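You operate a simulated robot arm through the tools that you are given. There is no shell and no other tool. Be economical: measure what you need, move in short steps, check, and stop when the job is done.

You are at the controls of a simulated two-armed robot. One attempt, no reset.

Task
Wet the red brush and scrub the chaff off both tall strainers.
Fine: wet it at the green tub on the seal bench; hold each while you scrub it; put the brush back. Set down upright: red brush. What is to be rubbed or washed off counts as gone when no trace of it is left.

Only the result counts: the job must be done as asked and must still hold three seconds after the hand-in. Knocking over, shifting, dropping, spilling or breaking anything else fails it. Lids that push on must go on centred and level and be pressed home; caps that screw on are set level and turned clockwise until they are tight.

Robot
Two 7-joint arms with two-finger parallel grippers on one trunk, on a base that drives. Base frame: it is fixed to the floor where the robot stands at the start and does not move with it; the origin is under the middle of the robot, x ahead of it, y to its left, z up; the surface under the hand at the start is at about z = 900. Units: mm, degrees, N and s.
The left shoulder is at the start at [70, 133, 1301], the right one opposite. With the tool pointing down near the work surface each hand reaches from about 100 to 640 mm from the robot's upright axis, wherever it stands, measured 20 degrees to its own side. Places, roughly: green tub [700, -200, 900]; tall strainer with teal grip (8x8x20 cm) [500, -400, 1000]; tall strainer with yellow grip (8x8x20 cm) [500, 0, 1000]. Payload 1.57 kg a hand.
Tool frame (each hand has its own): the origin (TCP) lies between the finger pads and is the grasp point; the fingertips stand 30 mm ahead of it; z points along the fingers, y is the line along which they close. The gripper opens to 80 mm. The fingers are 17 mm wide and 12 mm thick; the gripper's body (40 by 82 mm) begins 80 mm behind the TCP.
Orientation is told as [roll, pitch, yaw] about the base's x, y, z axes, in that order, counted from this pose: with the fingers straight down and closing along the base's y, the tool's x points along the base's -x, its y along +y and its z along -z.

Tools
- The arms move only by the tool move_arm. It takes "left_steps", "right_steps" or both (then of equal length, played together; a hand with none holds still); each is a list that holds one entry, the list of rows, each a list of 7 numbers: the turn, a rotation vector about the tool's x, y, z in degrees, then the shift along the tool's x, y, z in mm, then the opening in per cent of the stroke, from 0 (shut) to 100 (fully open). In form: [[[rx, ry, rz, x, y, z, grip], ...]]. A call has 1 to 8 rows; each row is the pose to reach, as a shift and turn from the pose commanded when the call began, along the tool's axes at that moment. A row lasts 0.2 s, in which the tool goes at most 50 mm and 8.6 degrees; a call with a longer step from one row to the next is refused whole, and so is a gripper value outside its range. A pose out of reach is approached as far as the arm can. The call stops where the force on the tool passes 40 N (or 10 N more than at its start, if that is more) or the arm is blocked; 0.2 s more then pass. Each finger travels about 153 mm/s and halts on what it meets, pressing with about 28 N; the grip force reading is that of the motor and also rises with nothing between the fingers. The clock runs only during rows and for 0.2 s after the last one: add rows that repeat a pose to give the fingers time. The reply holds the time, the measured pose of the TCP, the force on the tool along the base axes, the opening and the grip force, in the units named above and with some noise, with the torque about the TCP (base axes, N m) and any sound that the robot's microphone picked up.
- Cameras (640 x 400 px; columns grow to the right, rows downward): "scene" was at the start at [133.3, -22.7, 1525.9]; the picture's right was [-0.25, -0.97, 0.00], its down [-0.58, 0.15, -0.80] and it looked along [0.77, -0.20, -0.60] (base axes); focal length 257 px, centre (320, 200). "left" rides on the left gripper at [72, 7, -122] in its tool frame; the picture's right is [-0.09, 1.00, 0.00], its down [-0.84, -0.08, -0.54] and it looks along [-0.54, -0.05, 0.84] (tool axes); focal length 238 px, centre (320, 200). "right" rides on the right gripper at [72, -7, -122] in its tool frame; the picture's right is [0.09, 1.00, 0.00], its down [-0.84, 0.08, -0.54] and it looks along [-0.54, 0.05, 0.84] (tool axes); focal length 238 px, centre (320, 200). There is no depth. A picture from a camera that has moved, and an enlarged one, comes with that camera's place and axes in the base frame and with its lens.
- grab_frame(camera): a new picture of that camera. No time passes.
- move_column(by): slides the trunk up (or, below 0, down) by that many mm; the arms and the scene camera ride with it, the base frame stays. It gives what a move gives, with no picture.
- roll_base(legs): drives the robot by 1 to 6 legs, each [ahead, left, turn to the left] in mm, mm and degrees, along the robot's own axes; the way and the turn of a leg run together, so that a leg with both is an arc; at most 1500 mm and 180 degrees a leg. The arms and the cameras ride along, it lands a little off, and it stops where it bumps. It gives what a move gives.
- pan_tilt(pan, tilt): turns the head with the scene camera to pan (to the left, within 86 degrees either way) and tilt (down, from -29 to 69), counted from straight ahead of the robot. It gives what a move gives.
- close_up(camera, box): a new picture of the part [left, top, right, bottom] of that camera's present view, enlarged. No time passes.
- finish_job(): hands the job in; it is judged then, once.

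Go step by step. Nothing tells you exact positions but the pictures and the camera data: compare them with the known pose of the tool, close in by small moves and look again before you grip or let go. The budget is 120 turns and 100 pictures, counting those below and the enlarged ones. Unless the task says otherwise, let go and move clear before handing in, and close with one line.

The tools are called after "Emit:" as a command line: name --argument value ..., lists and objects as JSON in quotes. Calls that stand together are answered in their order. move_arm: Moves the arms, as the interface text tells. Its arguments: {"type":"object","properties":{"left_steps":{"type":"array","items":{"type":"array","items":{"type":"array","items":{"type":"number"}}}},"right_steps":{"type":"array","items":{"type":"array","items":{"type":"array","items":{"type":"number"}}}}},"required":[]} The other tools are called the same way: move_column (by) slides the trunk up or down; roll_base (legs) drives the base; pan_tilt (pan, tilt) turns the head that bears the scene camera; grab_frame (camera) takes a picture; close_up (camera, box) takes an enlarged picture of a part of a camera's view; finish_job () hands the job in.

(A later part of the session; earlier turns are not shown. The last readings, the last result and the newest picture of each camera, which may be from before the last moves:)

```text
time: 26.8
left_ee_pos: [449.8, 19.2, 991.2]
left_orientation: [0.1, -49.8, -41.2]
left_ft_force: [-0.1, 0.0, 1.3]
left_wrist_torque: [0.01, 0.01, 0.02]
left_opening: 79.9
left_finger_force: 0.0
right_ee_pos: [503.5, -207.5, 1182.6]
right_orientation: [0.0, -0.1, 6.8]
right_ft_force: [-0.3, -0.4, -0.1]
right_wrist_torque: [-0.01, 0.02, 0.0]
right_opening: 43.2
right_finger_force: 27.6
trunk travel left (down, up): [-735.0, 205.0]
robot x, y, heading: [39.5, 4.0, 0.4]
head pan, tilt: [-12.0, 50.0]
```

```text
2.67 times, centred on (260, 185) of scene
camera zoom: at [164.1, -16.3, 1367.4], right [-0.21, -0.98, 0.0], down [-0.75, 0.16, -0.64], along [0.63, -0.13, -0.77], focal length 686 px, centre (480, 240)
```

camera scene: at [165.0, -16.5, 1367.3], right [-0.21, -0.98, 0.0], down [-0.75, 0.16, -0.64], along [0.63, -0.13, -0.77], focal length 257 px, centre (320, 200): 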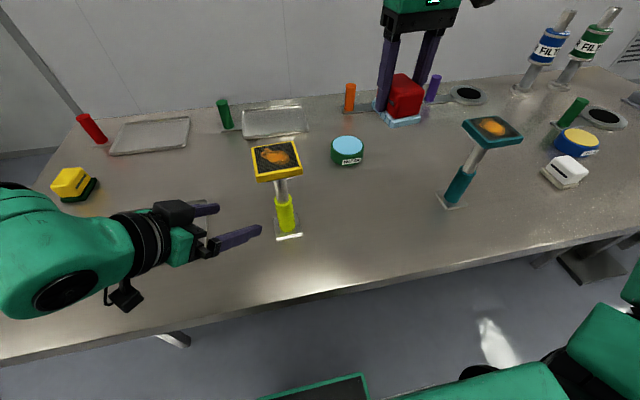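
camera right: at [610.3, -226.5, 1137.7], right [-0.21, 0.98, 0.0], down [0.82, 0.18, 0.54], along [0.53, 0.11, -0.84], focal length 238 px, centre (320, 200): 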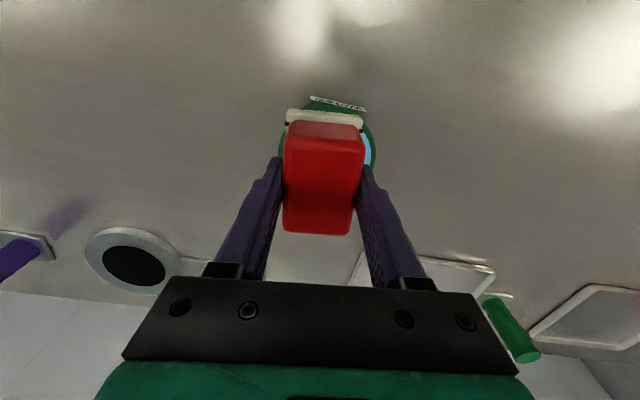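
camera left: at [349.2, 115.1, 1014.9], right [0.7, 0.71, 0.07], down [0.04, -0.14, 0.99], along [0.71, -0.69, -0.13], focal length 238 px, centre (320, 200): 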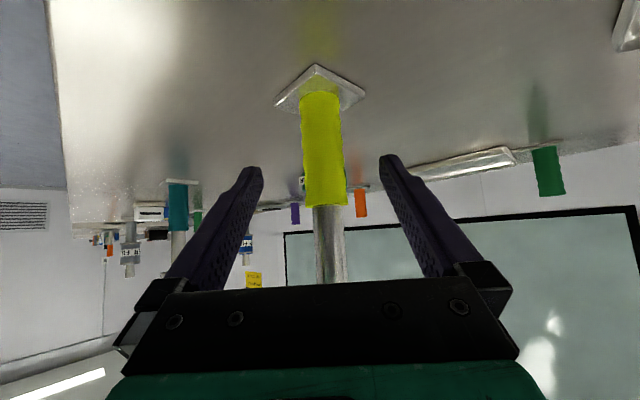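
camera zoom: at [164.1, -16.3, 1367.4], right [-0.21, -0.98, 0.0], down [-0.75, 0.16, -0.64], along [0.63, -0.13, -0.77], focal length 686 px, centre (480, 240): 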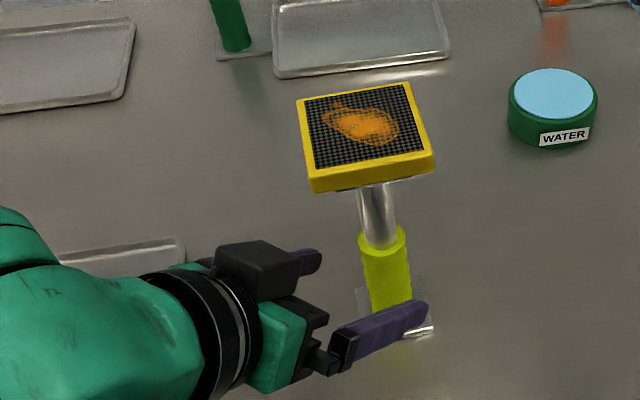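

Centred. Advance 57 mm and close on the grip.

Emit:
move_arm --left_steps '[[[0, 0, 0, -1, 1, 25, 100], [0, 0, 0, -1, 1, 45, 100], [0, 0, 0, -1, 1, 57, 100], [0, 0, 0, -1, 1, 57, 100], [0, 0, 0, -1, 1, 57, 60], [0, 0, 0, -1, 1, 57, 45], [0, 0, 0, -1, 1, 57, 30], [0, 0, 0, -1, 1, 57, 30]]]'

Emit:
grab_frame --camera "left"

Emit:
close_up --camera "scene" --box '[180, 110, 340, 260]'

```text
time: 28.6
left_ee_pos: [484.3, -9.7, 953.9]
left_orientation: [0.1, -50.0, -41.1]
left_ft_force: [0.8, -1.3, 1.3]
left_wrist_torque: [-0.09, -0.01, 0.03]
left_opening: 32.9
left_finger_force: 28.3
right_ee_pos: [502.9, -208.5, 1181.5]
right_orientation: [0.0, -0.1, 6.8]
right_ft_force: [-0.3, -0.3, -1.2]
right_wrist_torque: [0.0, 0.0, 0.04]
right_opening: 43.4
right_finger_force: 27.7
trunk travel left (down, up): [-735.0, 205.0]
robot x, y, heading: [44.1, -1.5, 0.0]
head pan, tilt: [-12.0, 50.0]
```

```text
63 pictures are left
camera left: at [383.6, 86.6, 978.4], right [0.7, 0.71, 0.07], down [0.04, -0.14, 0.99], along [0.71, -0.69, -0.13], focal length 238 px, centre (320, 200)
```

left: 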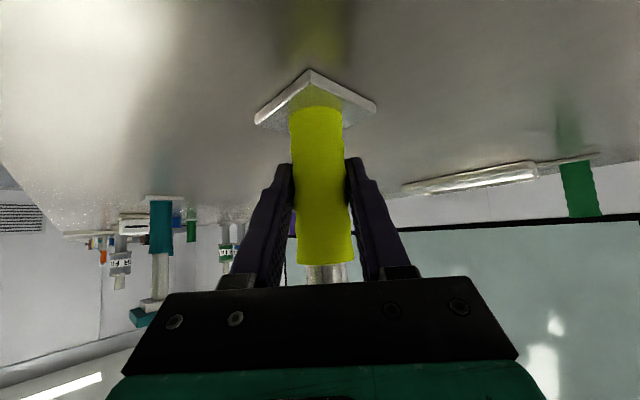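

```text
2.67 times, centred on (260, 185) of scene
camera zoom: at [165.0, -16.7, 1367.3], right [-0.21, -0.98, 0.0], down [-0.75, 0.16, -0.64], along [0.63, -0.13, -0.77], focal length 686 px, centre (480, 240)
```

zoom: 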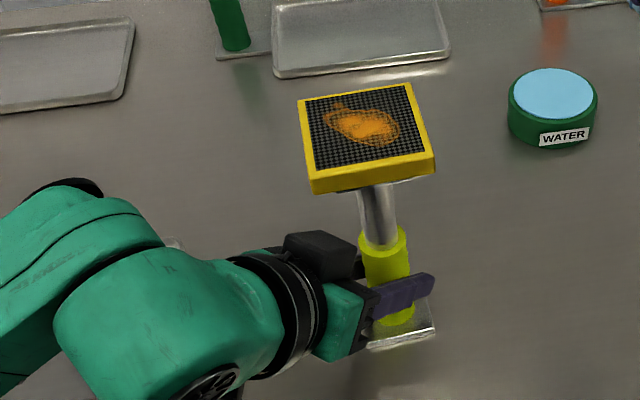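

The left hand holds the yellow grip (33 mm). Now bring the brush over the mesh, keeping well above.

Emit:
move_arm --right_steps '[[[0, 0, 0, 0, 40, 0, 40], [0, 0, 1, -1, 80, 0, 40], [0, 0, 2, -2, 120, 0, 40], [0, 0, 3, -3, 160, 0, 40], [0, 0, 4, -4, 196, 0, 40], [0, 0, 4, -4, 196, 0, 40]]]'

Emit:
grab_frame --camera "scene"

Emit:
grab_frame --camera "right"

```text
time: 30.0
left_ee_pos: [484.0, -10.8, 954.0]
left_orientation: [-0.1, -49.9, -41.2]
left_ft_force: [-0.3, 0.2, 0.6]
left_wrist_torque: [-0.08, -0.03, 0.0]
left_opening: 32.9
left_finger_force: 28.2
right_ee_pos: [448.8, -84.9, 1184.2]
right_orientation: [-0.1, -0.1, 2.8]
right_ft_force: [-0.8, 0.5, -1.2]
right_wrist_torque: [0.0, 0.0, 0.02]
right_opening: 43.3
right_finger_force: 28.0
right hand out of reach, approached as far as the arm can: row 3, 4, 5, 6
trunk travel left (down, up): [-735.0, 205.0]
robot x, y, heading: [37.7, 0.1, -0.0]
head pan, tilt: [-12.0, 50.0]
```

```text
61 pictures are left
camera scene: at [165.0, -16.6, 1367.3], right [-0.21, -0.98, 0.0], down [-0.75, 0.16, -0.64], along [0.63, -0.13, -0.77], focal length 257 px, centre (320, 200)
```

scene: 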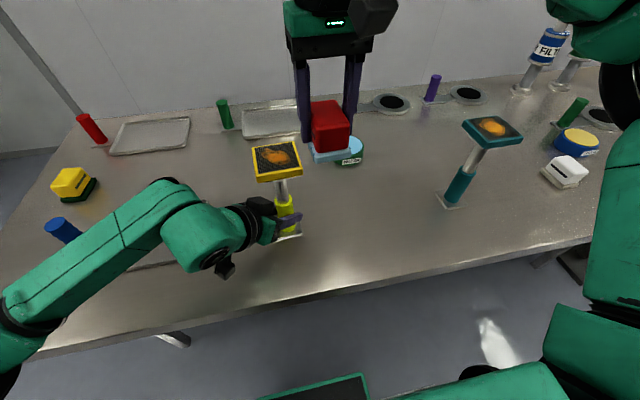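

```text
60 pictures are left
camera right: at [375.9, -94.0, 1306.4], right [-0.14, 0.99, 0.0], down [0.83, 0.12, 0.54], along [0.54, 0.08, -0.84], focal length 238 px, centre (320, 200)
```

right: 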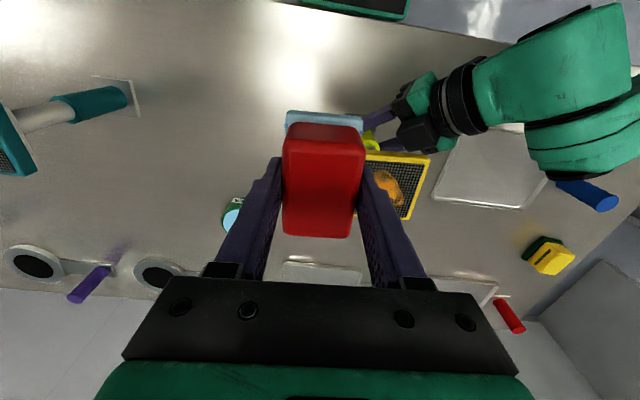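

The right arm hits a limit crossing over. I'll try turning the brush's yaw left, which is more natural for the arm there.

Emit:
move_arm --right_steps '[[[0, 0, -8, 0, 0, 0, 40], [0, 0, -16, 0, 0, 0, 40], [0, 0, -24, 0, 0, 0, 40], [0, 0, -32, 0, 0, 0, 40], [0, 0, -32, -17, 35, 0, 40], [0, 0, -32, -34, 70, 0, 40], [0, 0, -32, -34, 70, 0, 40]]]'

```text
time: 31.6
left_ee_pos: [485.5, -10.8, 952.8]
left_orientation: [0.2, -49.9, -41.3]
left_ft_force: [1.7, 0.4, 0.5]
left_wrist_torque: [-0.07, 0.06, 0.03]
left_opening: 32.9
left_finger_force: 27.8
right_ee_pos: [448.0, -76.3, 1175.8]
right_orientation: [0.0, -0.2, 34.8]
right_ft_force: [-0.9, -0.7, -1.5]
right_wrist_torque: [0.01, 0.01, -0.04]
right_opening: 43.3
right_finger_force: 27.6
right hand out of reach, approached as far as the arm can: row 5, 6, 7
trunk travel left (down, up): [-735.0, 205.0]
robot x, y, heading: [42.2, 1.9, 0.0]
head pan, tilt: [-12.0, 50.0]
```

It is a position limit, so I release, retreat and shift the base to the left by 130 mm instead.

Emit:
move_arm --left_steps '[[[0, 0, 0, 0, 0, 0, 60], [0, 0, 0, 0, 0, 0, 100], [0, 0, 0, 0, 0, 0, 100], [0, 0, 0, 0, 0, -30, 100], [0, 0, 0, 0, 0, -65, 100], [0, 0, 0, 0, 0, -100, 100], [0, 0, 0, 0, 0, -130, 100], [0, 0, 0, 0, 0, -130, 100]]]' --right_steps '[[[0, 0, 0, 15, -30, 0, 40], [0, 0, 0, 29, -59, 0, 40], [0, 0, 7, 43, -88, 0, 40], [0, 0, 14, 58, -118, 0, 40], [0, 0, 21, 58, -118, 0, 40], [0, 0, 28, 58, -118, 0, 40], [0, 0, 28, 58, -118, 0, 40], [0, 0, 28, 58, -118, 0, 40]]]'

Emit:
grab_frame --camera "scene"

```text
time: 33.4
left_ee_pos: [410.0, 55.5, 1037.7]
left_orientation: [0.0, -49.8, -41.2]
left_ft_force: [0.0, -0.2, 0.0]
left_wrist_torque: [0.01, -0.01, -0.03]
left_opening: 80.0
left_finger_force: 0.1
right_ee_pos: [469.0, -206.4, 1174.5]
right_orientation: [0.0, -0.1, 6.8]
right_ft_force: [0.0, 0.8, -0.5]
right_wrist_torque: [-0.01, 0.03, 0.0]
right_opening: 43.3
right_finger_force: 28.0
trunk travel left (down, up): [-735.0, 205.0]
robot x, y, heading: [41.6, 2.8, 0.1]
head pan, tilt: [-12.0, 50.0]
```

```text
59 pictures are left
camera scene: at [165.6, -16.6, 1367.3], right [-0.21, -0.98, 0.0], down [-0.75, 0.16, -0.64], along [0.63, -0.13, -0.77], focal length 257 px, centre (320, 200)
```

scene: 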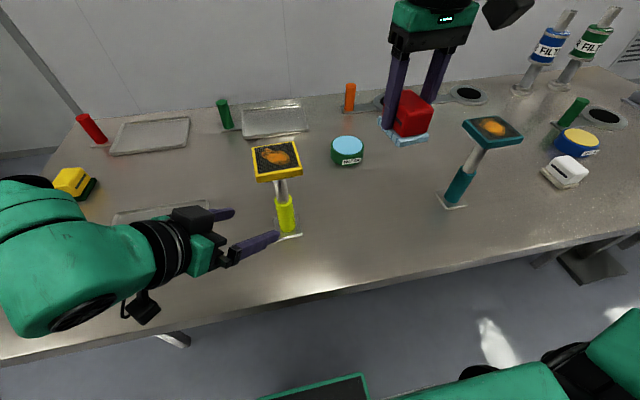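

Emit:
roll_base --legs '[[0, 130, 0]]'

Emit:
move_arm --left_steps '[[[0, 0, 0, 0, 0, 0, 100]]]'

Emit:
grab_frame --camera "scene"

Emit:
grab_frame --camera "left"

```text
time: 34.7
left_ee_pos: [408.2, 184.4, 1039.6]
left_orientation: [0.2, -49.7, -41.2]
left_ft_force: [0.4, 0.5, -0.5]
left_wrist_torque: [0.02, 0.0, 0.01]
left_opening: 80.0
left_finger_force: 0.1
right_ee_pos: [468.0, -78.7, 1173.7]
right_orientation: [0.1, -0.1, 6.9]
right_ft_force: [0.1, -0.3, 0.8]
right_wrist_torque: [0.01, 0.0, -0.02]
right_opening: 43.2
right_finger_force: 27.8
trunk travel left (down, up): [-735.0, 205.0]
robot x, y, heading: [39.7, 132.0, 0.5]
head pan, tilt: [-12.0, 50.0]
```

```text
time: 35.1
left_ee_pos: [408.7, 184.3, 1039.0]
left_orientation: [0.0, -49.9, -41.2]
left_ft_force: [-0.4, 0.3, 0.0]
left_wrist_torque: [-0.01, 0.01, 0.02]
left_opening: 80.0
left_finger_force: 0.1
right_ee_pos: [468.4, -76.8, 1174.8]
right_orientation: [0.1, -0.1, 6.9]
right_ft_force: [0.2, 0.8, -0.6]
right_wrist_torque: [0.01, 0.0, 0.01]
right_opening: 43.4
right_finger_force: 28.0
trunk travel left (down, up): [-735.0, 205.0]
robot x, y, heading: [39.7, 126.0, 0.3]
head pan, tilt: [-12.0, 50.0]
```

```text
58 pictures are left
camera scene: at [164.7, 112.0, 1367.3], right [-0.2, -0.98, 0.0], down [-0.75, 0.16, -0.64], along [0.63, -0.13, -0.77], focal length 257 px, centre (320, 200)
```

scene: 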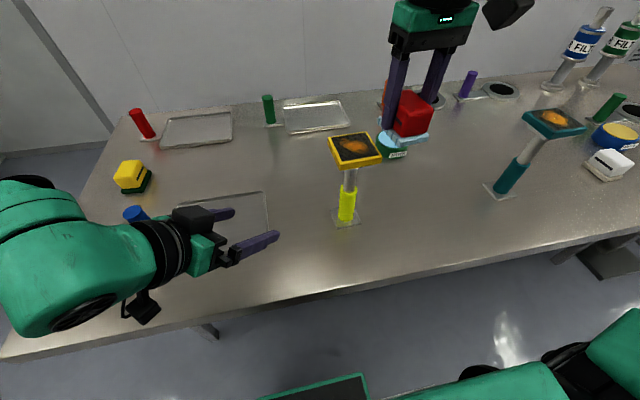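

```text
57 pictures are left
camera left: at [307.6, 281.1, 1062.9], right [0.7, 0.71, 0.07], down [0.04, -0.14, 0.99], along [0.71, -0.69, -0.13], focal length 238 px, centre (320, 200)
```

left: 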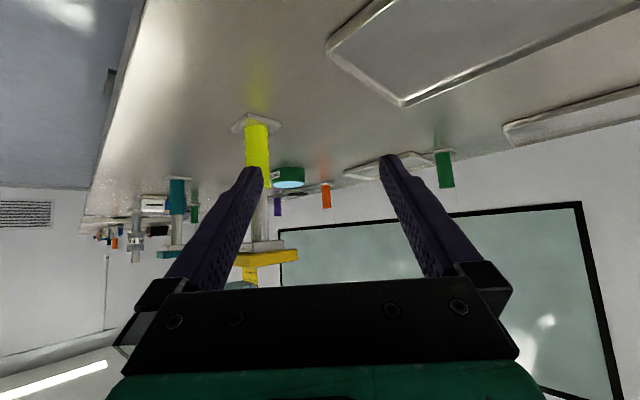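

Slide the left hand back to the pre-grasp line, then advance partway.

Emit:
move_arm --left_steps '[[[0, 0, 0, -14, -24, 17.5, 100], [0, 0, 0, -27, -48, 35, 100], [0, 0, 0, -41, -72, 52, 100], [0, 0, 0, -54.7, -96.5, 69.8, 100], [0, 0, 0, -54.7, -96.5, 100, 100], [0, 0, 0, -54.7, -96.5, 135, 100], [0, 0, 0, -54.7, -96.5, 135, 100]]]'

Emit:
grab_frame --camera "left"

```text
time: 36.7
left_ee_pos: [449.7, 20.4, 993.1]
left_orientation: [0.2, -49.9, -41.2]
left_ft_force: [-0.5, -0.1, -0.4]
left_wrist_torque: [0.02, -0.02, -0.02]
left_opening: 79.9
left_finger_force: 0.0
right_ee_pos: [468.3, -76.3, 1174.4]
right_orientation: [0.1, 0.0, 6.9]
right_ft_force: [-1.0, -0.1, -1.0]
right_wrist_torque: [0.04, 0.01, -0.01]
right_opening: 43.5
right_finger_force: 28.0
trunk travel left (down, up): [-735.0, 205.0]
robot x, y, heading: [38.1, 132.3, 0.1]
head pan, tilt: [-12.0, 50.0]
```

```text
56 pictures are left
camera left: at [348.1, 118.0, 1017.4], right [0.7, 0.71, 0.07], down [0.04, -0.14, 0.99], along [0.71, -0.69, -0.13], focal length 238 px, centre (320, 200)
```

left: 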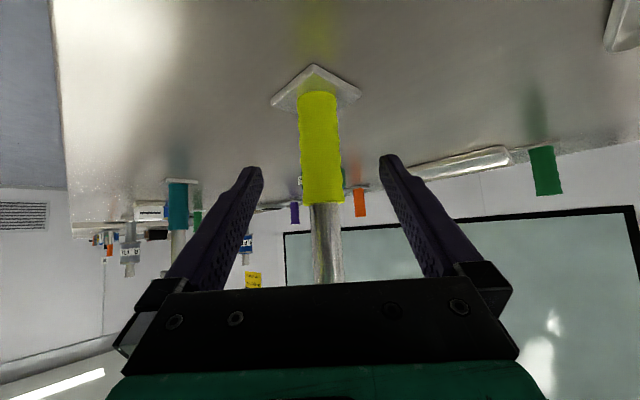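

Lined up as before; advance 59 mm and close, and bring the brush over the mesh at safe height in the next move.

Emit:
move_arm --left_steps '[[[0, 0, 0, 0, -1, 25, 100], [0, 0, 0, 0, -1, 45, 100], [0, 0, 0, 0, -1, 59, 100], [0, 0, 0, 0, -1, 59, 100], [0, 0, 0, 0, -1, 59, 60], [0, 0, 0, 0, -1, 59, 45], [0, 0, 0, 0, -1, 59, 25], [0, 0, 0, 0, -1, 59, 25]]]'

Emit:
move_arm --right_steps '[[[0, 0, 2, -10, 33, 0, 40], [0, 0, 4, -24, 64, 0, 40], [0, 0, 4, -24, 64, 0, 40]]]'

Emit:
grab_frame --camera "scene"

Emit:
grab_frame --camera "right"

```text
time: 38.5
left_ee_pos: [482.0, -8.2, 956.0]
left_orientation: [0.1, -49.9, -41.1]
left_ft_force: [0.9, -0.2, 0.3]
left_wrist_torque: [0.0, -0.06, 0.02]
left_opening: 33.0
left_finger_force: 27.7
right_ee_pos: [468.9, -76.1, 1174.4]
right_orientation: [0.0, -0.1, 6.9]
right_ft_force: [0.7, -0.1, -0.2]
right_wrist_torque: [0.02, -0.01, -0.03]
right_opening: 43.5
right_finger_force: 27.8
trunk travel left (down, up): [-735.0, 205.0]
robot x, y, heading: [42.3, 131.2, 0.3]
head pan, tilt: [-12.0, 50.0]
```

```text
time: 39.3
left_ee_pos: [481.7, -9.7, 955.2]
left_orientation: [0.1, -50.0, -41.2]
left_ft_force: [0.6, -0.6, 0.2]
left_wrist_torque: [0.03, -0.08, 0.04]
left_opening: 33.1
left_finger_force: 27.6
right_ee_pos: [483.2, -9.2, 1175.1]
right_orientation: [0.0, -0.1, 2.8]
right_ft_force: [-0.4, 0.1, -0.8]
right_wrist_torque: [0.0, -0.01, -0.04]
right_opening: 43.8
right_finger_force: 27.5
trunk travel left (down, up): [-735.0, 205.0]
robot x, y, heading: [37.0, 130.6, 0.6]
head pan, tilt: [-12.0, 50.0]
```

```text
55 pictures are left
camera scene: at [164.0, 112.2, 1367.4], right [-0.21, -0.98, 0.0], down [-0.75, 0.16, -0.64], along [0.63, -0.13, -0.77], focal length 257 px, centre (320, 200)
```

scene: 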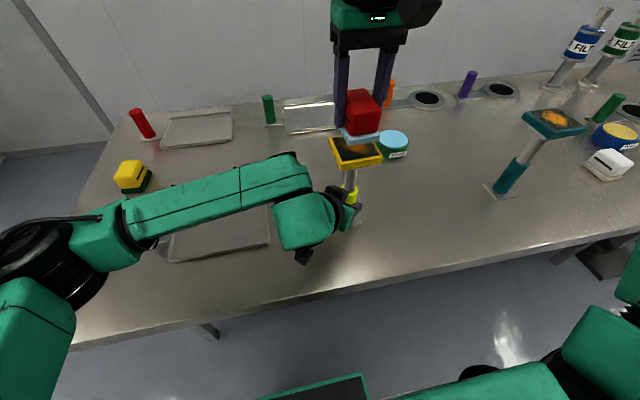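

```text
54 pictures are left
camera right: at [412.1, -20.3, 1297.6], right [-0.14, 0.99, 0.0], down [0.83, 0.12, 0.54], along [0.54, 0.08, -0.84], focal length 238 px, centre (320, 200)
```

right: 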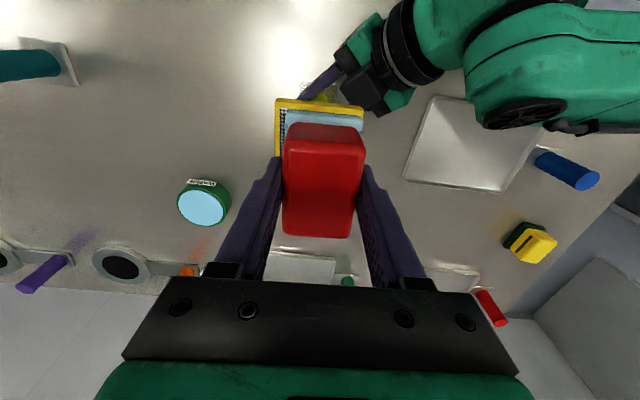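

Brush is over the mesh. Lower gently until contact.

Emit:
move_arm --right_steps '[[[0, 0, 0, -2, -2.5, 12, 40], [0, 0, 0, -2, -5, 24, 40], [0, 0, 0, -2, -5, 27, 40], [0, 0, 0, -2, -5, 29, 40], [0, 0, 0, -2, -5, 31, 40], [0, 0, 0, -2, -5, 31, 40]]]'

Emit:
close_up --camera "scene" --box '[290, 70, 430, 190]'

```text
time: 40.7
left_ee_pos: [482.9, -8.4, 956.1]
left_orientation: [0.2, -50.0, -41.2]
left_ft_force: [-1.0, 0.3, 0.8]
left_wrist_torque: [0.02, 0.0, 0.02]
left_opening: 32.9
left_finger_force: 28.4
right_ee_pos: [486.1, -14.6, 1144.9]
right_orientation: [0.0, -0.1, 2.9]
right_ft_force: [0.5, -0.4, -1.4]
right_wrist_torque: [0.01, -0.02, -0.01]
right_opening: 43.4
right_finger_force: 27.7
trunk travel left (down, up): [-735.0, 205.0]
robot x, y, heading: [40.4, 129.4, 0.1]
head pan, tilt: [-12.0, 50.0]
```

```text
3.33 times, centred on (360, 130) of scene
camera zoom: at [164.4, 113.1, 1367.4], right [-0.2, -0.98, 0.0], down [-0.75, 0.16, -0.64], along [0.63, -0.13, -0.77], focal length 858 px, centre (187, 433)
```

zoom: 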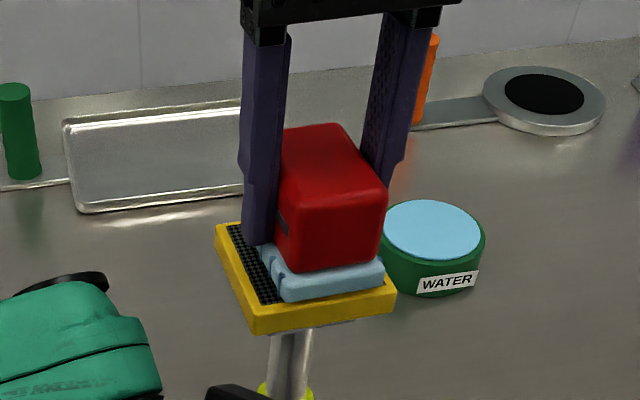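

Emit:
move_arm --right_steps '[[[0, 0, 0, 0, 4, 2, 40], [0, 0, 0, 0, 5, 3, 40], [0, 0, 0, 0, 5, 4, 40], [0, 0, 0, 0, 5, 5, 40], [0, 0, 0, 0, 5, 5, 40]]]'

```text
time: 41.9
left_ee_pos: [482.5, -8.3, 955.2]
left_orientation: [0.2, -50.0, -41.3]
left_ft_force: [6.8, -3.4, -6.7]
left_wrist_torque: [0.0, -0.13, 0.02]
left_opening: 33.0
left_finger_force: 28.3
right_ee_pos: [485.4, -10.7, 1140.2]
right_orientation: [0.2, -0.4, 2.9]
right_ft_force: [-0.3, 0.6, 25.1]
right_wrist_torque: [-0.09, -0.32, -0.1]
right_opening: 43.4
right_finger_force: 28.4
trunk travel left (down, up): [-735.0, 205.0]
robot x, y, heading: [42.4, 131.6, 0.1]
head pan, tilt: [-12.0, 50.0]
```

Firm contact (25 N). Ease off 1 mm and scrub back and forth.

Emit:
move_arm --right_steps '[[[0, 0, 0, 8, 0, -1, 40], [0, 0, 0, 16, 0, -1, 40], [0, 0, 0, 4, 0, -1, 40], [0, 0, 0, -8, 0, -1, 40], [0, 0, 0, -16, 0, -1, 40], [0, 0, 0, -4, 0, -1, 40], [0, 0, 0, 8, 0, -1, 40], [0, 0, 0, 0, 0, -1, 40]]]'

Emit:
move_arm --right_steps '[[[0, 0, 0, 0, 8, 0, 40], [0, 0, 0, 0, 16, 0, 40], [0, 0, 0, 0, 6, 0, 40], [0, 0, 0, 0, -6, 0, 40], [0, 0, 0, 0, -16, 0, 40], [0, 0, 0, 0, -6, 0, 40], [0, 0, 0, 0, 6, 0, 40], [0, 0, 0, 0, 0, 0, 40]]]'

Emit:
close_up --camera "scene" --box '[290, 70, 430, 190]'

```text
time: 43.7
left_ee_pos: [480.7, -7.7, 956.3]
left_orientation: [0.0, -50.0, -41.1]
left_ft_force: [10.0, -4.3, -8.3]
left_wrist_torque: [0.04, 0.76, 0.04]
left_opening: 32.8
left_finger_force: 27.4
right_ee_pos: [483.3, -8.7, 1141.6]
right_orientation: [0.1, 0.0, 2.9]
right_ft_force: [-11.0, 2.6, 25.4]
right_wrist_torque: [0.19, 0.84, -0.02]
right_opening: 43.3
right_finger_force: 28.9
trunk travel left (down, up): [-735.0, 205.0]
robot x, y, heading: [40.4, 127.6, 0.2]
head pan, tilt: [-12.0, 50.0]
```

```text
time: 45.5
left_ee_pos: [481.5, -7.4, 956.7]
left_orientation: [0.1, -50.0, -41.3]
left_ft_force: [3.2, -4.9, -6.2]
left_wrist_torque: [0.61, 0.65, 0.0]
left_opening: 32.7
left_finger_force: 28.7
right_ee_pos: [483.4, -7.4, 1140.6]
right_orientation: [0.1, -0.2, 3.1]
right_ft_force: [-4.1, 6.2, 21.2]
right_wrist_torque: [0.21, -0.38, 0.06]
right_opening: 43.2
right_finger_force: 28.0
trunk travel left (down, up): [-735.0, 205.0]
robot x, y, heading: [40.7, 132.0, 0.3]
head pan, tilt: [-12.0, 50.0]
```

```text
3.33 times, centred on (360, 130) of scene
camera zoom: at [162.1, 114.5, 1367.6], right [-0.2, -0.98, 0.0], down [-0.75, 0.16, -0.64], along [0.63, -0.13, -0.76], focal length 858 px, centre (187, 433)
```

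zoom: 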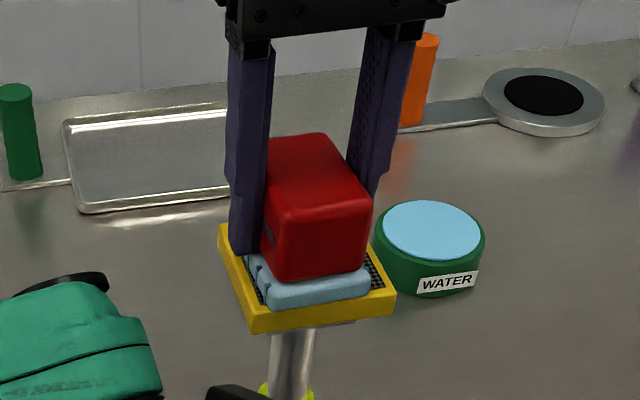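

Strokes went well. Lift the brush and move aside to inspect the mesh.

Emit:
move_arm --right_steps '[[[0, 0, 0, 0, 0, -15, 40], [0, 0, 0, 0, 0, -35, 40], [0, 0, 0, 0, -35, -45, 40], [0, 0, 0, 0, -80, -45, 40], [0, 0, 0, 0, -80, -45, 40]]]'

Emit:
close_up --camera "scene" --box '[310, 100, 410, 190]'

```text
time: 46.7
left_ee_pos: [481.9, -9.5, 957.5]
left_orientation: [-0.1, -50.0, -41.2]
left_ft_force: [0.9, -1.6, 5.1]
left_wrist_torque: [-0.25, -0.31, -0.08]
left_opening: 32.5
left_finger_force: 28.2
right_ee_pos: [488.5, -88.7, 1185.7]
right_orientation: [0.0, -0.1, 3.0]
right_ft_force: [0.2, 0.5, 0.4]
right_wrist_torque: [-0.03, 0.01, -0.02]
right_opening: 43.5
right_finger_force: 28.4
trunk travel left (down, up): [-735.0, 205.0]
robot x, y, heading: [39.3, 128.1, 0.1]
head pan, tilt: [-12.0, 50.0]
```

```text
4.44 times, centred on (360, 145) of scene
camera zoom: at [164.5, 113.6, 1367.4], right [-0.2, -0.98, 0.0], down [-0.75, 0.16, -0.64], along [0.63, -0.13, -0.77], focal length 1144 px, centre (142, 444)
```

zoom: 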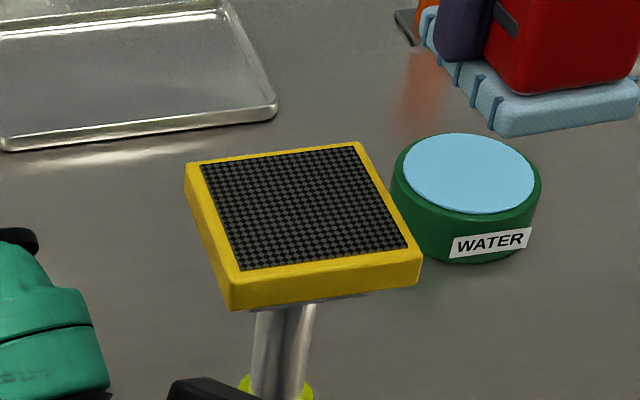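

The yellow mesh is clean. Release the yellow strainer and retreat the left hand.

Emit:
move_arm --left_steps '[[[0, 0, 0, 0, 0, 0, 55], [0, 0, 0, 0, 0, 0, 100], [0, 0, 0, 0, 0, 0, 100], [0, 0, 0, 0, 0, -30, 100], [0, 0, 0, 0, 0, -65, 100], [0, 0, 0, 0, 0, -100, 100], [0, 0, 0, 0, 0, -130, 100], [0, 0, 0, 0, 0, -130, 100]]]'

Emit:
roll_base --legs '[[-120, 0, 0]]'

Emit:
grab_frame --camera "scene"

Emit:
grab_frame --camera "left"

```text
time: 48.5
left_ee_pos: [408.7, 57.0, 1038.2]
left_orientation: [0.0, -49.8, -41.0]
left_ft_force: [-0.3, -0.5, -0.6]
left_wrist_torque: [0.0, 0.0, 0.01]
left_opening: 79.9
left_finger_force: 0.1
right_ee_pos: [490.8, -90.1, 1185.5]
right_orientation: [0.0, -0.1, 2.9]
right_ft_force: [0.7, 0.3, -0.1]
right_wrist_torque: [-0.01, 0.0, 0.0]
right_opening: 43.4
right_finger_force: 27.9
trunk travel left (down, up): [-735.0, 205.0]
robot x, y, heading: [40.4, 128.0, 0.3]
head pan, tilt: [-12.0, 50.0]
```

```text
time: 49.7
left_ee_pos: [290.7, 56.6, 1037.9]
left_orientation: [-0.1, -49.8, -41.1]
left_ft_force: [-0.6, 0.6, -0.5]
left_wrist_torque: [0.03, 0.02, 0.02]
left_opening: 80.0
left_finger_force: 0.1
right_ee_pos: [371.5, -90.5, 1185.2]
right_orientation: [0.0, -0.1, 2.8]
right_ft_force: [-0.9, -0.9, -0.4]
right_wrist_torque: [0.02, -0.03, 0.0]
right_opening: 43.3
right_finger_force: 27.9
trunk travel left (down, up): [-735.0, 205.0]
robot x, y, heading: [-81.3, 126.9, 0.3]
head pan, tilt: [-12.0, 50.0]
```

```text
50 pictures are left
camera scene: at [47.7, 112.6, 1367.1], right [-0.21, -0.98, 0.0], down [-0.75, 0.16, -0.64], along [0.63, -0.13, -0.77], focal length 257 px, centre (320, 200)
```

scene: 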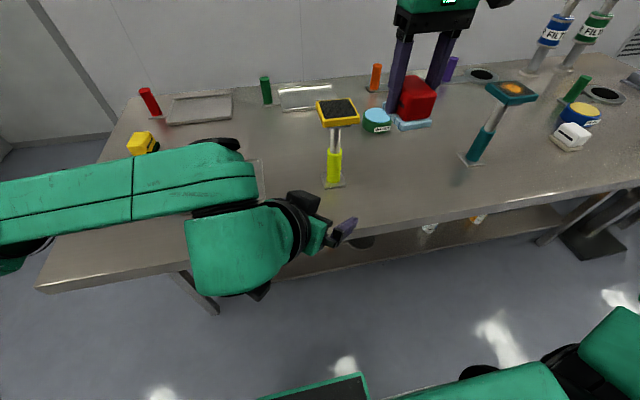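

```text
49 pictures are left
camera left: at [189.3, 153.0, 1062.5], right [0.7, 0.71, 0.07], down [0.04, -0.14, 0.99], along [0.71, -0.69, -0.13], focal length 238 px, centre (320, 200)
```

left: 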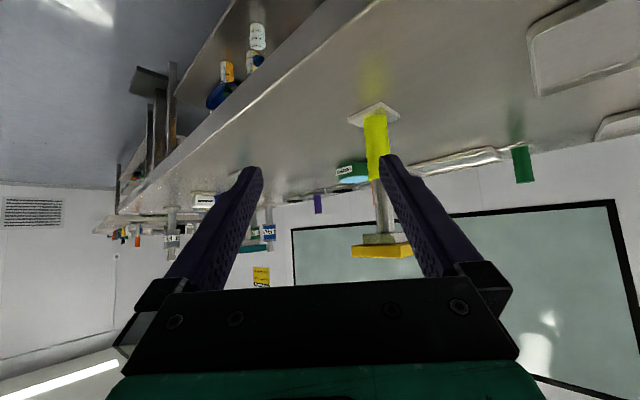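

Yellow strainer stands clean and undisturbed. Now roll right by 388 mm, clear of the table items.

Emit:
roll_base --legs '[[0, -388, 0]]'

Emit:
grab_frame --camera "scene"

Emit:
grab_frame --camera "left"

```text
time: 52.2
left_ee_pos: [290.4, -328.7, 1038.4]
left_orientation: [0.0, -49.9, -40.9]
left_ft_force: [0.0, -0.4, -0.5]
left_wrist_torque: [0.03, 0.0, -0.03]
left_opening: 80.1
left_finger_force: 0.1
right_ee_pos: [371.2, -474.0, 1184.6]
right_orientation: [-0.1, 0.0, 3.0]
right_ft_force: [-0.2, 0.4, -0.4]
right_wrist_torque: [0.02, -0.02, 0.01]
right_opening: 43.3
right_finger_force: 27.9
trunk travel left (down, up): [-735.0, 205.0]
robot x, y, heading: [-75.5, -256.5, 0.3]
head pan, tilt: [-12.0, 50.0]
```

```text
48 pictures are left
camera scene: at [47.2, -272.9, 1367.3], right [-0.2, -0.98, 0.0], down [-0.75, 0.15, -0.64], along [0.63, -0.13, -0.77], focal length 257 px, centre (320, 200)
```

scene: 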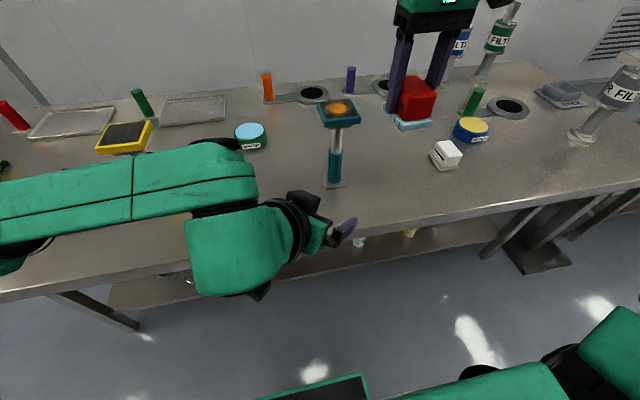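

```text
47 pictures are left
camera left: at [189.3, -232.4, 1062.9], right [0.7, 0.71, 0.07], down [0.04, -0.14, 0.99], along [0.71, -0.69, -0.13], focal length 238 px, centre (320, 200)
```

left: 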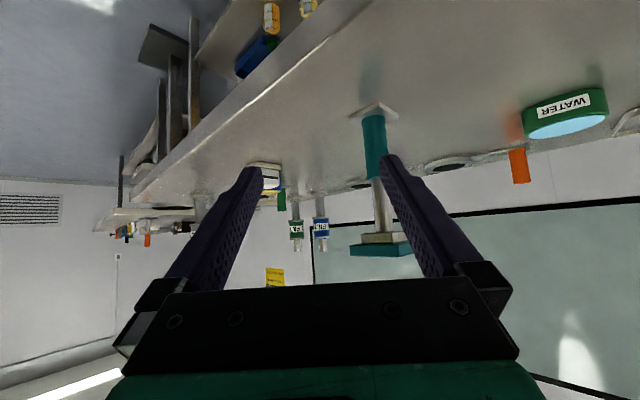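

Geometry repeats as for the yellow one. To keep the left elbow clear of the yellow strainer, I roll ahead only 85 mm.

Emit:
roll_base --legs '[[85, 0, 0]]'

Emit:
grab_frame --camera "scene"

Emit:
grab_frame --camera "left"

```text
time: 53.2
left_ee_pos: [373.0, -328.4, 1040.4]
left_orientation: [0.2, -50.0, -41.1]
left_ft_force: [0.2, -0.6, -0.7]
left_wrist_torque: [0.03, -0.01, -0.01]
left_opening: 80.0
left_finger_force: 0.0
right_ee_pos: [454.5, -474.5, 1186.6]
right_orientation: [-0.1, -0.2, 3.2]
right_ft_force: [-0.6, 0.5, -1.4]
right_wrist_torque: [0.01, -0.02, 0.02]
right_opening: 43.4
right_finger_force: 27.5
trunk travel left (down, up): [-735.0, 205.0]
robot x, y, heading: [9.5, -256.9, 0.2]
head pan, tilt: [-12.0, 50.0]
```

```text
46 pictures are left
camera scene: at [128.7, -273.2, 1367.6], right [-0.2, -0.98, 0.0], down [-0.75, 0.15, -0.64], along [0.63, -0.13, -0.76], focal length 257 px, centre (320, 200)
```

scene: 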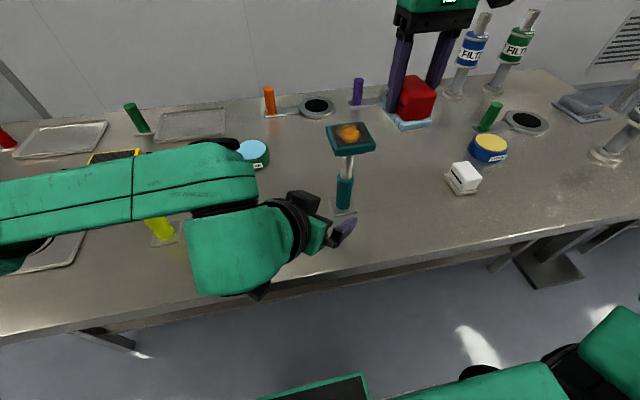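

```text
45 pictures are left
camera left: at [271.4, -232.2, 1063.5], right [0.7, 0.71, 0.07], down [0.04, -0.14, 0.99], along [0.72, -0.69, -0.13], focal length 238 px, centre (320, 200)
```

left: 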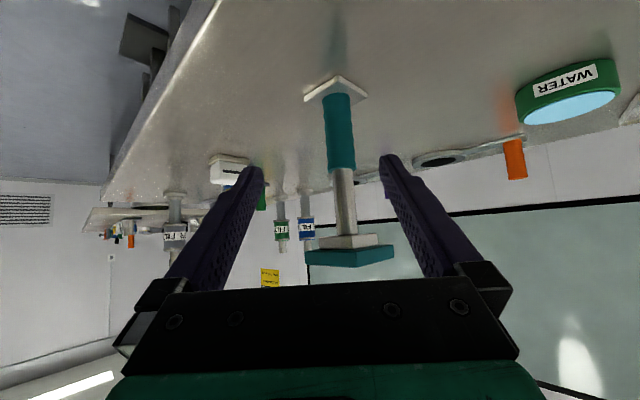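

Before moving on, check the left elbow's clearance to the yellow strainer.

Emit:
pan_tilt --pan 35 --tilt 40

Emit:
grab_frame --camera "scene"

```text
time: 54.4
left_ee_pos: [373.7, -327.9, 1038.6]
left_orientation: [0.0, -49.9, -41.0]
left_ft_force: [0.3, 0.0, 0.9]
left_wrist_torque: [-0.02, -0.03, 0.0]
left_opening: 80.0
left_finger_force: 0.1
right_ee_pos: [456.7, -474.3, 1184.2]
right_orientation: [0.0, -0.1, 3.1]
right_ft_force: [0.0, -0.3, -1.6]
right_wrist_torque: [0.0, -0.01, -0.01]
right_opening: 43.3
right_finger_force: 28.1
trunk travel left (down, up): [-735.0, 205.0]
robot x, y, heading: [7.9, -259.3, 0.7]
head pan, tilt: [35.0, 40.0]
```

```text
44 pictures are left
camera scene: at [125.2, -208.7, 1381.5], right [0.58, -0.82, 0.0], down [-0.52, -0.37, -0.77], along [0.62, 0.44, -0.64], focal length 257 px, centre (320, 200)
```

scene: 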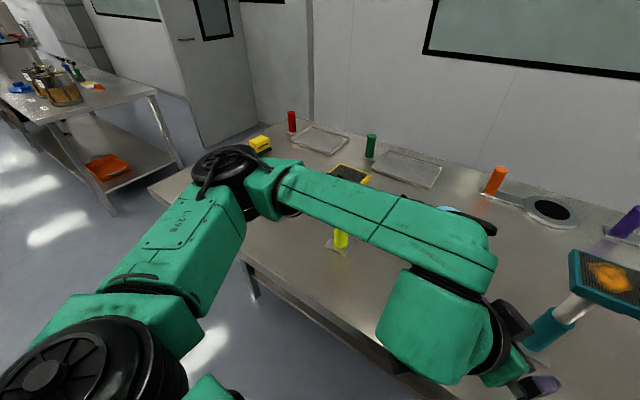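

The elbow is well clear (~100 mm). Teal grip axis is at about (486,-398); align and advance partway.

Emit:
move_arm --left_steps '[[[0, 0, 0, -10, 11, 0, 100], [0, 0, 0, -20, 21.4, 0, 100], [0, 0, 0, -20, 21.4, 35, 100], [0, 0, 0, -20, 21.4, 70, 100], [0, 0, 0, -20, 21.4, 95, 100], [0, 0, 0, -20, 21.4, 95, 100]]]'

Emit:
grab_frame --camera "left"

Emit:
pan_tilt --pan -12 --tilt 50

Emit:
grab_frame --camera "scene"

```text
time: 55.8
left_ee_pos: [452.2, -369.5, 991.8]
left_orientation: [0.0, -50.0, -41.1]
left_ft_force: [0.3, -0.6, -0.3]
left_wrist_torque: [-0.02, 0.01, 0.0]
left_opening: 80.1
left_finger_force: 0.0
right_ee_pos: [456.6, -475.0, 1184.8]
right_orientation: [0.0, -0.1, 3.1]
right_ft_force: [0.1, -0.1, -1.3]
right_wrist_torque: [-0.02, 0.0, 0.0]
right_opening: 43.5
right_finger_force: 27.7
trunk travel left (down, up): [-735.0, 205.0]
robot x, y, heading: [7.5, -257.4, 0.4]
head pan, tilt: [35.0, 40.0]
```

```text
43 pictures are left
camera left: at [351.9, -272.9, 1016.4], right [0.7, 0.71, 0.07], down [0.04, -0.14, 0.99], along [0.72, -0.69, -0.13], focal length 238 px, centre (320, 200)
```

left: 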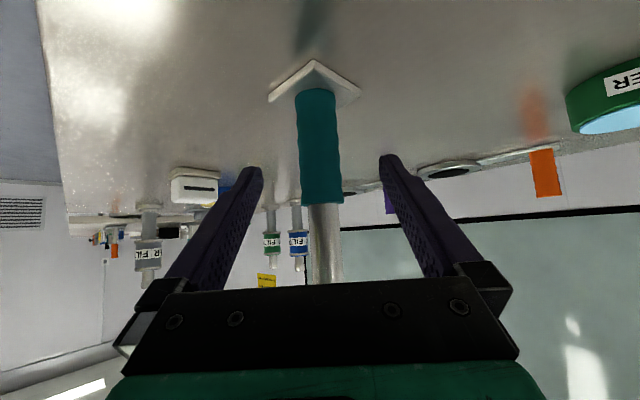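

```text
time: 57.0
left_ee_pos: [453.9, -369.2, 991.9]
left_orientation: [0.0, -49.9, -41.0]
left_ft_force: [-0.3, -0.5, 0.5]
left_wrist_torque: [0.0, 0.0, -0.01]
left_opening: 80.0
left_finger_force: 0.2
right_ee_pos: [457.9, -475.3, 1185.8]
right_orientation: [0.0, -0.1, 3.1]
right_ft_force: [0.0, 0.2, -1.2]
right_wrist_torque: [0.02, -0.01, 0.02]
right_opening: 43.6
right_finger_force: 27.8
trunk travel left (down, up): [-735.0, 205.0]
robot x, y, heading: [8.5, -255.8, 0.4]
head pan, tilt: [-12.0, 50.0]
```

```text
42 pictures are left
camera scene: at [131.6, -273.4, 1367.3], right [-0.2, -0.98, 0.0], down [-0.75, 0.15, -0.64], along [0.63, -0.13, -0.77], focal length 257 px, centre (320, 200)
```

scene: 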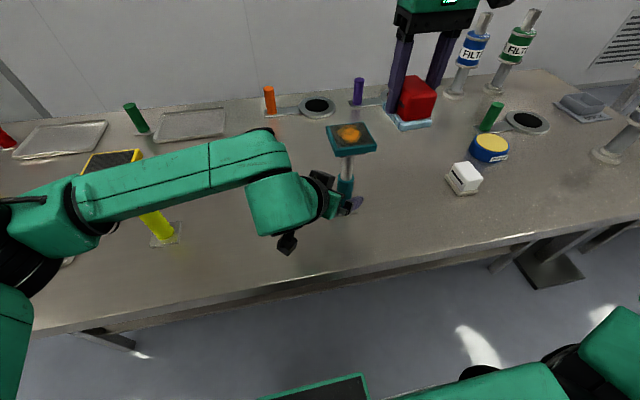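

Alignment matches the yellow case. Advance 58 mm and close.

Emit:
move_arm --left_steps '[[[0, 0, 0, 0, -1, 25, 100], [0, 0, 0, 0, -1, 45, 100], [0, 0, 0, 0, -1, 58, 100], [0, 0, 0, 0, -1, 58, 100], [0, 0, 0, 0, -1, 58, 60], [0, 0, 0, 0, -1, 58, 45], [0, 0, 0, 0, -1, 58, 25], [0, 0, 0, 0, -1, 58, 25]]]'

Emit:
close_up --camera "scene" --box '[290, 100, 410, 220]'

```text
time: 58.8
left_ee_pos: [486.6, -397.8, 955.1]
left_orientation: [0.0, -50.0, -40.9]
left_ft_force: [-0.4, -0.7, 0.5]
left_wrist_torque: [-0.04, 0.02, 0.01]
left_opening: 32.8
left_finger_force: 28.6
right_ee_pos: [455.7, -475.4, 1184.6]
right_orientation: [0.1, -0.1, 3.1]
right_ft_force: [-0.5, 0.2, -0.4]
right_wrist_torque: [-0.01, -0.02, 0.0]
right_opening: 43.4
right_finger_force: 28.0
trunk travel left (down, up): [-735.0, 205.0]
robot x, y, heading: [5.3, -258.2, 0.3]
head pan, tilt: [-12.0, 50.0]
```

```text
3.33 times, centred on (350, 160) of scene
camera zoom: at [131.6, -273.6, 1367.3], right [-0.2, -0.98, 0.0], down [-0.75, 0.15, -0.64], along [0.63, -0.13, -0.77], focal length 858 px, centre (220, 333)
```

zoom: 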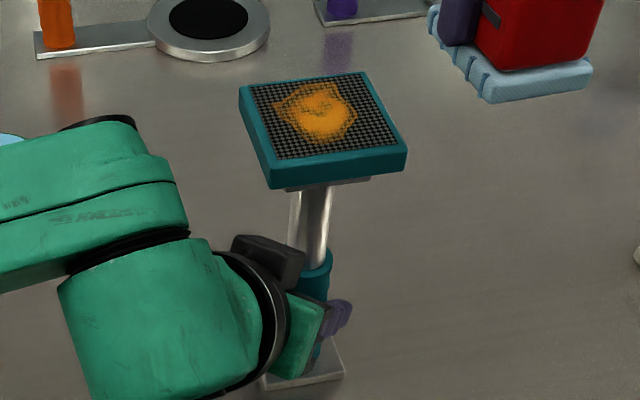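

Holding the teal grip. Mesh centre (484,-399). Bring the brush over it and lower near contact.

Emit:
move_arm --right_steps '[[[0, 0, 0, -16, 37, 0, 40], [0, 0, 0, -33, 74, 0, 40], [0, 0, 0, -33, 74, 0, 40], [0, 0, 0, -33, 74, 20, 40], [0, 0, 0, -33, 74, 36, 40], [0, 0, 0, -33, 74, 40, 40], [0, 0, 0, -33, 74, 40, 40]]]'

Emit:
close_up --camera "scene" --box '[290, 80, 410, 200]'

```text
time: 60.4
left_ee_pos: [486.8, -397.2, 954.5]
left_orientation: [0.0, -49.9, -41.0]
left_ft_force: [0.1, 0.9, 0.7]
left_wrist_torque: [0.0, -0.04, 0.01]
left_opening: 33.0
left_finger_force: 27.8
right_ee_pos: [486.0, -399.5, 1144.1]
right_orientation: [-0.1, -0.1, 2.9]
right_ft_force: [1.0, 0.1, -1.0]
right_wrist_torque: [0.0, -0.02, 0.0]
right_opening: 43.6
right_finger_force: 28.4
trunk travel left (down, up): [-735.0, 205.0]
robot x, y, heading: [5.4, -258.2, 0.5]
head pan, tilt: [-12.0, 50.0]
```

```text
3.33 times, centred on (350, 140) of scene
camera zoom: at [131.6, -273.5, 1367.3], right [-0.2, -0.98, 0.0], down [-0.75, 0.15, -0.64], along [0.63, -0.13, -0.77], focal length 858 px, centre (220, 400)
```

zoom: 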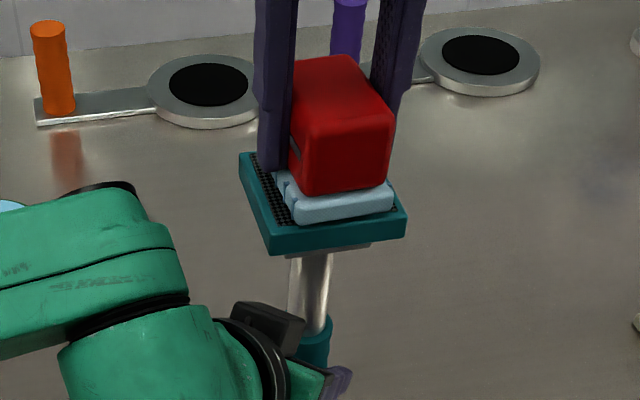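

Emit:
move_arm --right_steps '[[[0, 0, 0, 0, 3, 1, 40], [0, 0, 0, 0, 4, 2, 40], [0, 0, 0, 0, 4, 3, 40], [0, 0, 0, 0, 4, 4, 40], [0, 0, 0, 0, 4, 4, 40]]]'

```text
time: 61.5
left_ee_pos: [485.5, -398.8, 953.5]
left_orientation: [0.2, -49.9, -41.0]
left_ft_force: [0.1, 0.3, -0.1]
left_wrist_torque: [-0.07, -0.05, 0.05]
left_opening: 32.8
left_finger_force: 27.1
right_ee_pos: [485.1, -394.3, 1140.1]
right_orientation: [-0.1, -0.2, 3.2]
right_ft_force: [-0.2, -0.4, 4.0]
right_wrist_torque: [-0.06, -0.14, -0.03]
right_opening: 43.4
right_finger_force: 28.2
trunk travel left (down, up): [-735.0, 205.0]
robot x, y, heading: [4.3, -257.7, 0.4]
head pan, tilt: [-12.0, 50.0]
```

Light contact (4 N). Press 1.2 mm more while scrubbing.

Emit:
move_arm --right_steps '[[[0, 0, 0, 6, 0, 1.2, 40], [0, 0, 0, 16, 0, 1.2, 40], [0, 0, 0, 4, 0, 1.2, 40], [0, 0, 0, -8, 0, 1.2, 40], [0, 0, 0, -16, 0, 1.2, 40], [0, 0, 0, -4, 0, 1.2, 40], [0, 0, 0, 8, 0, 1.2, 40], [0, 0, 0, 0, 0, 1.2, 40]]]'

Emit:
move_arm --right_steps '[[[0, 0, 0, 0, 8, 0, 40], [0, 0, 0, 0, 16, 0, 40], [0, 0, 0, 0, 6, 0, 40], [0, 0, 0, 0, -6, 0, 40], [0, 0, 0, 0, -16, 0, 40], [0, 0, 0, 0, -6, 0, 40], [0, 0, 0, 0, 6, 0, 40], [0, 0, 0, 0, 0, 0, 40]]]'

Emit:
move_arm --right_steps '[[[0, 0, 0, 0, 0, -15, 40], [0, 0, 0, 0, 0, -35, 40], [0, 0, 0, 0, -35, -45, 40], [0, 0, 0, 0, -80, -45, 40], [0, 0, 0, 0, -80, -45, 40]]]'

Emit:
close_up --camera "scene" --box '[300, 100, 400, 190]'

```text
time: 63.4
left_ee_pos: [485.4, -398.6, 955.1]
left_orientation: [0.2, -49.9, -40.9]
left_ft_force: [7.2, -3.1, -8.6]
left_wrist_torque: [-0.03, 0.78, 0.0]
left_opening: 33.2
left_finger_force: 28.0
right_ee_pos: [483.2, -395.0, 1140.2]
right_orientation: [0.0, 0.1, 3.1]
right_ft_force: [-7.5, 0.7, 18.0]
right_wrist_torque: [0.0, 0.64, 0.01]
right_opening: 43.5
right_finger_force: 27.8
trunk travel left (down, up): [-735.0, 205.0]
robot x, y, heading: [3.2, -260.8, 0.5]
head pan, tilt: [-12.0, 50.0]
```

```text
time: 65.2
left_ee_pos: [485.8, -399.3, 955.9]
left_orientation: [0.1, -50.0, -41.2]
left_ft_force: [2.6, -5.4, -7.9]
left_wrist_torque: [0.62, 0.58, -0.03]
left_opening: 32.6
left_finger_force: 27.9
right_ee_pos: [483.9, -394.2, 1141.6]
right_orientation: [0.1, -0.2, 3.2]
right_ft_force: [-3.7, 6.2, 16.6]
right_wrist_torque: [0.25, -0.08, 0.01]
right_opening: 43.3
right_finger_force: 27.9
trunk travel left (down, up): [-735.0, 205.0]
robot x, y, heading: [5.8, -257.8, 0.4]
head pan, tilt: [-12.0, 50.0]
```

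```text
time: 66.3
left_ee_pos: [486.0, -398.5, 956.2]
left_orientation: [-0.1, -50.0, -41.0]
left_ft_force: [0.5, -1.9, 2.5]
left_wrist_torque: [-0.15, -0.12, -0.04]
left_opening: 32.6
left_finger_force: 28.4
right_ee_pos: [489.6, -474.6, 1186.7]
right_orientation: [0.1, -0.1, 3.1]
right_ft_force: [0.4, 1.0, -0.2]
right_wrist_torque: [-0.03, 0.06, -0.02]
right_opening: 43.7
right_finger_force: 27.8
trunk travel left (down, up): [-735.0, 205.0]
robot x, y, heading: [5.9, -257.4, 0.2]
head pan, tilt: [-12.0, 50.0]
```

```text
4.44 times, centred on (350, 145) of scene
camera zoom: at [131.6, -272.8, 1367.4], right [-0.2, -0.98, 0.0], down [-0.75, 0.15, -0.64], along [0.63, -0.13, -0.77], focal length 1144 px, centre (187, 444)
```

zoom: 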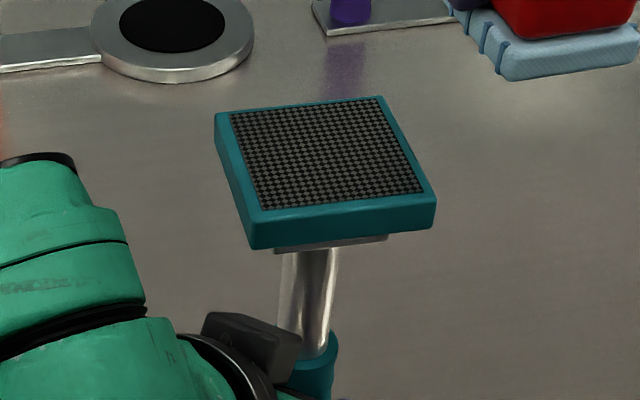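

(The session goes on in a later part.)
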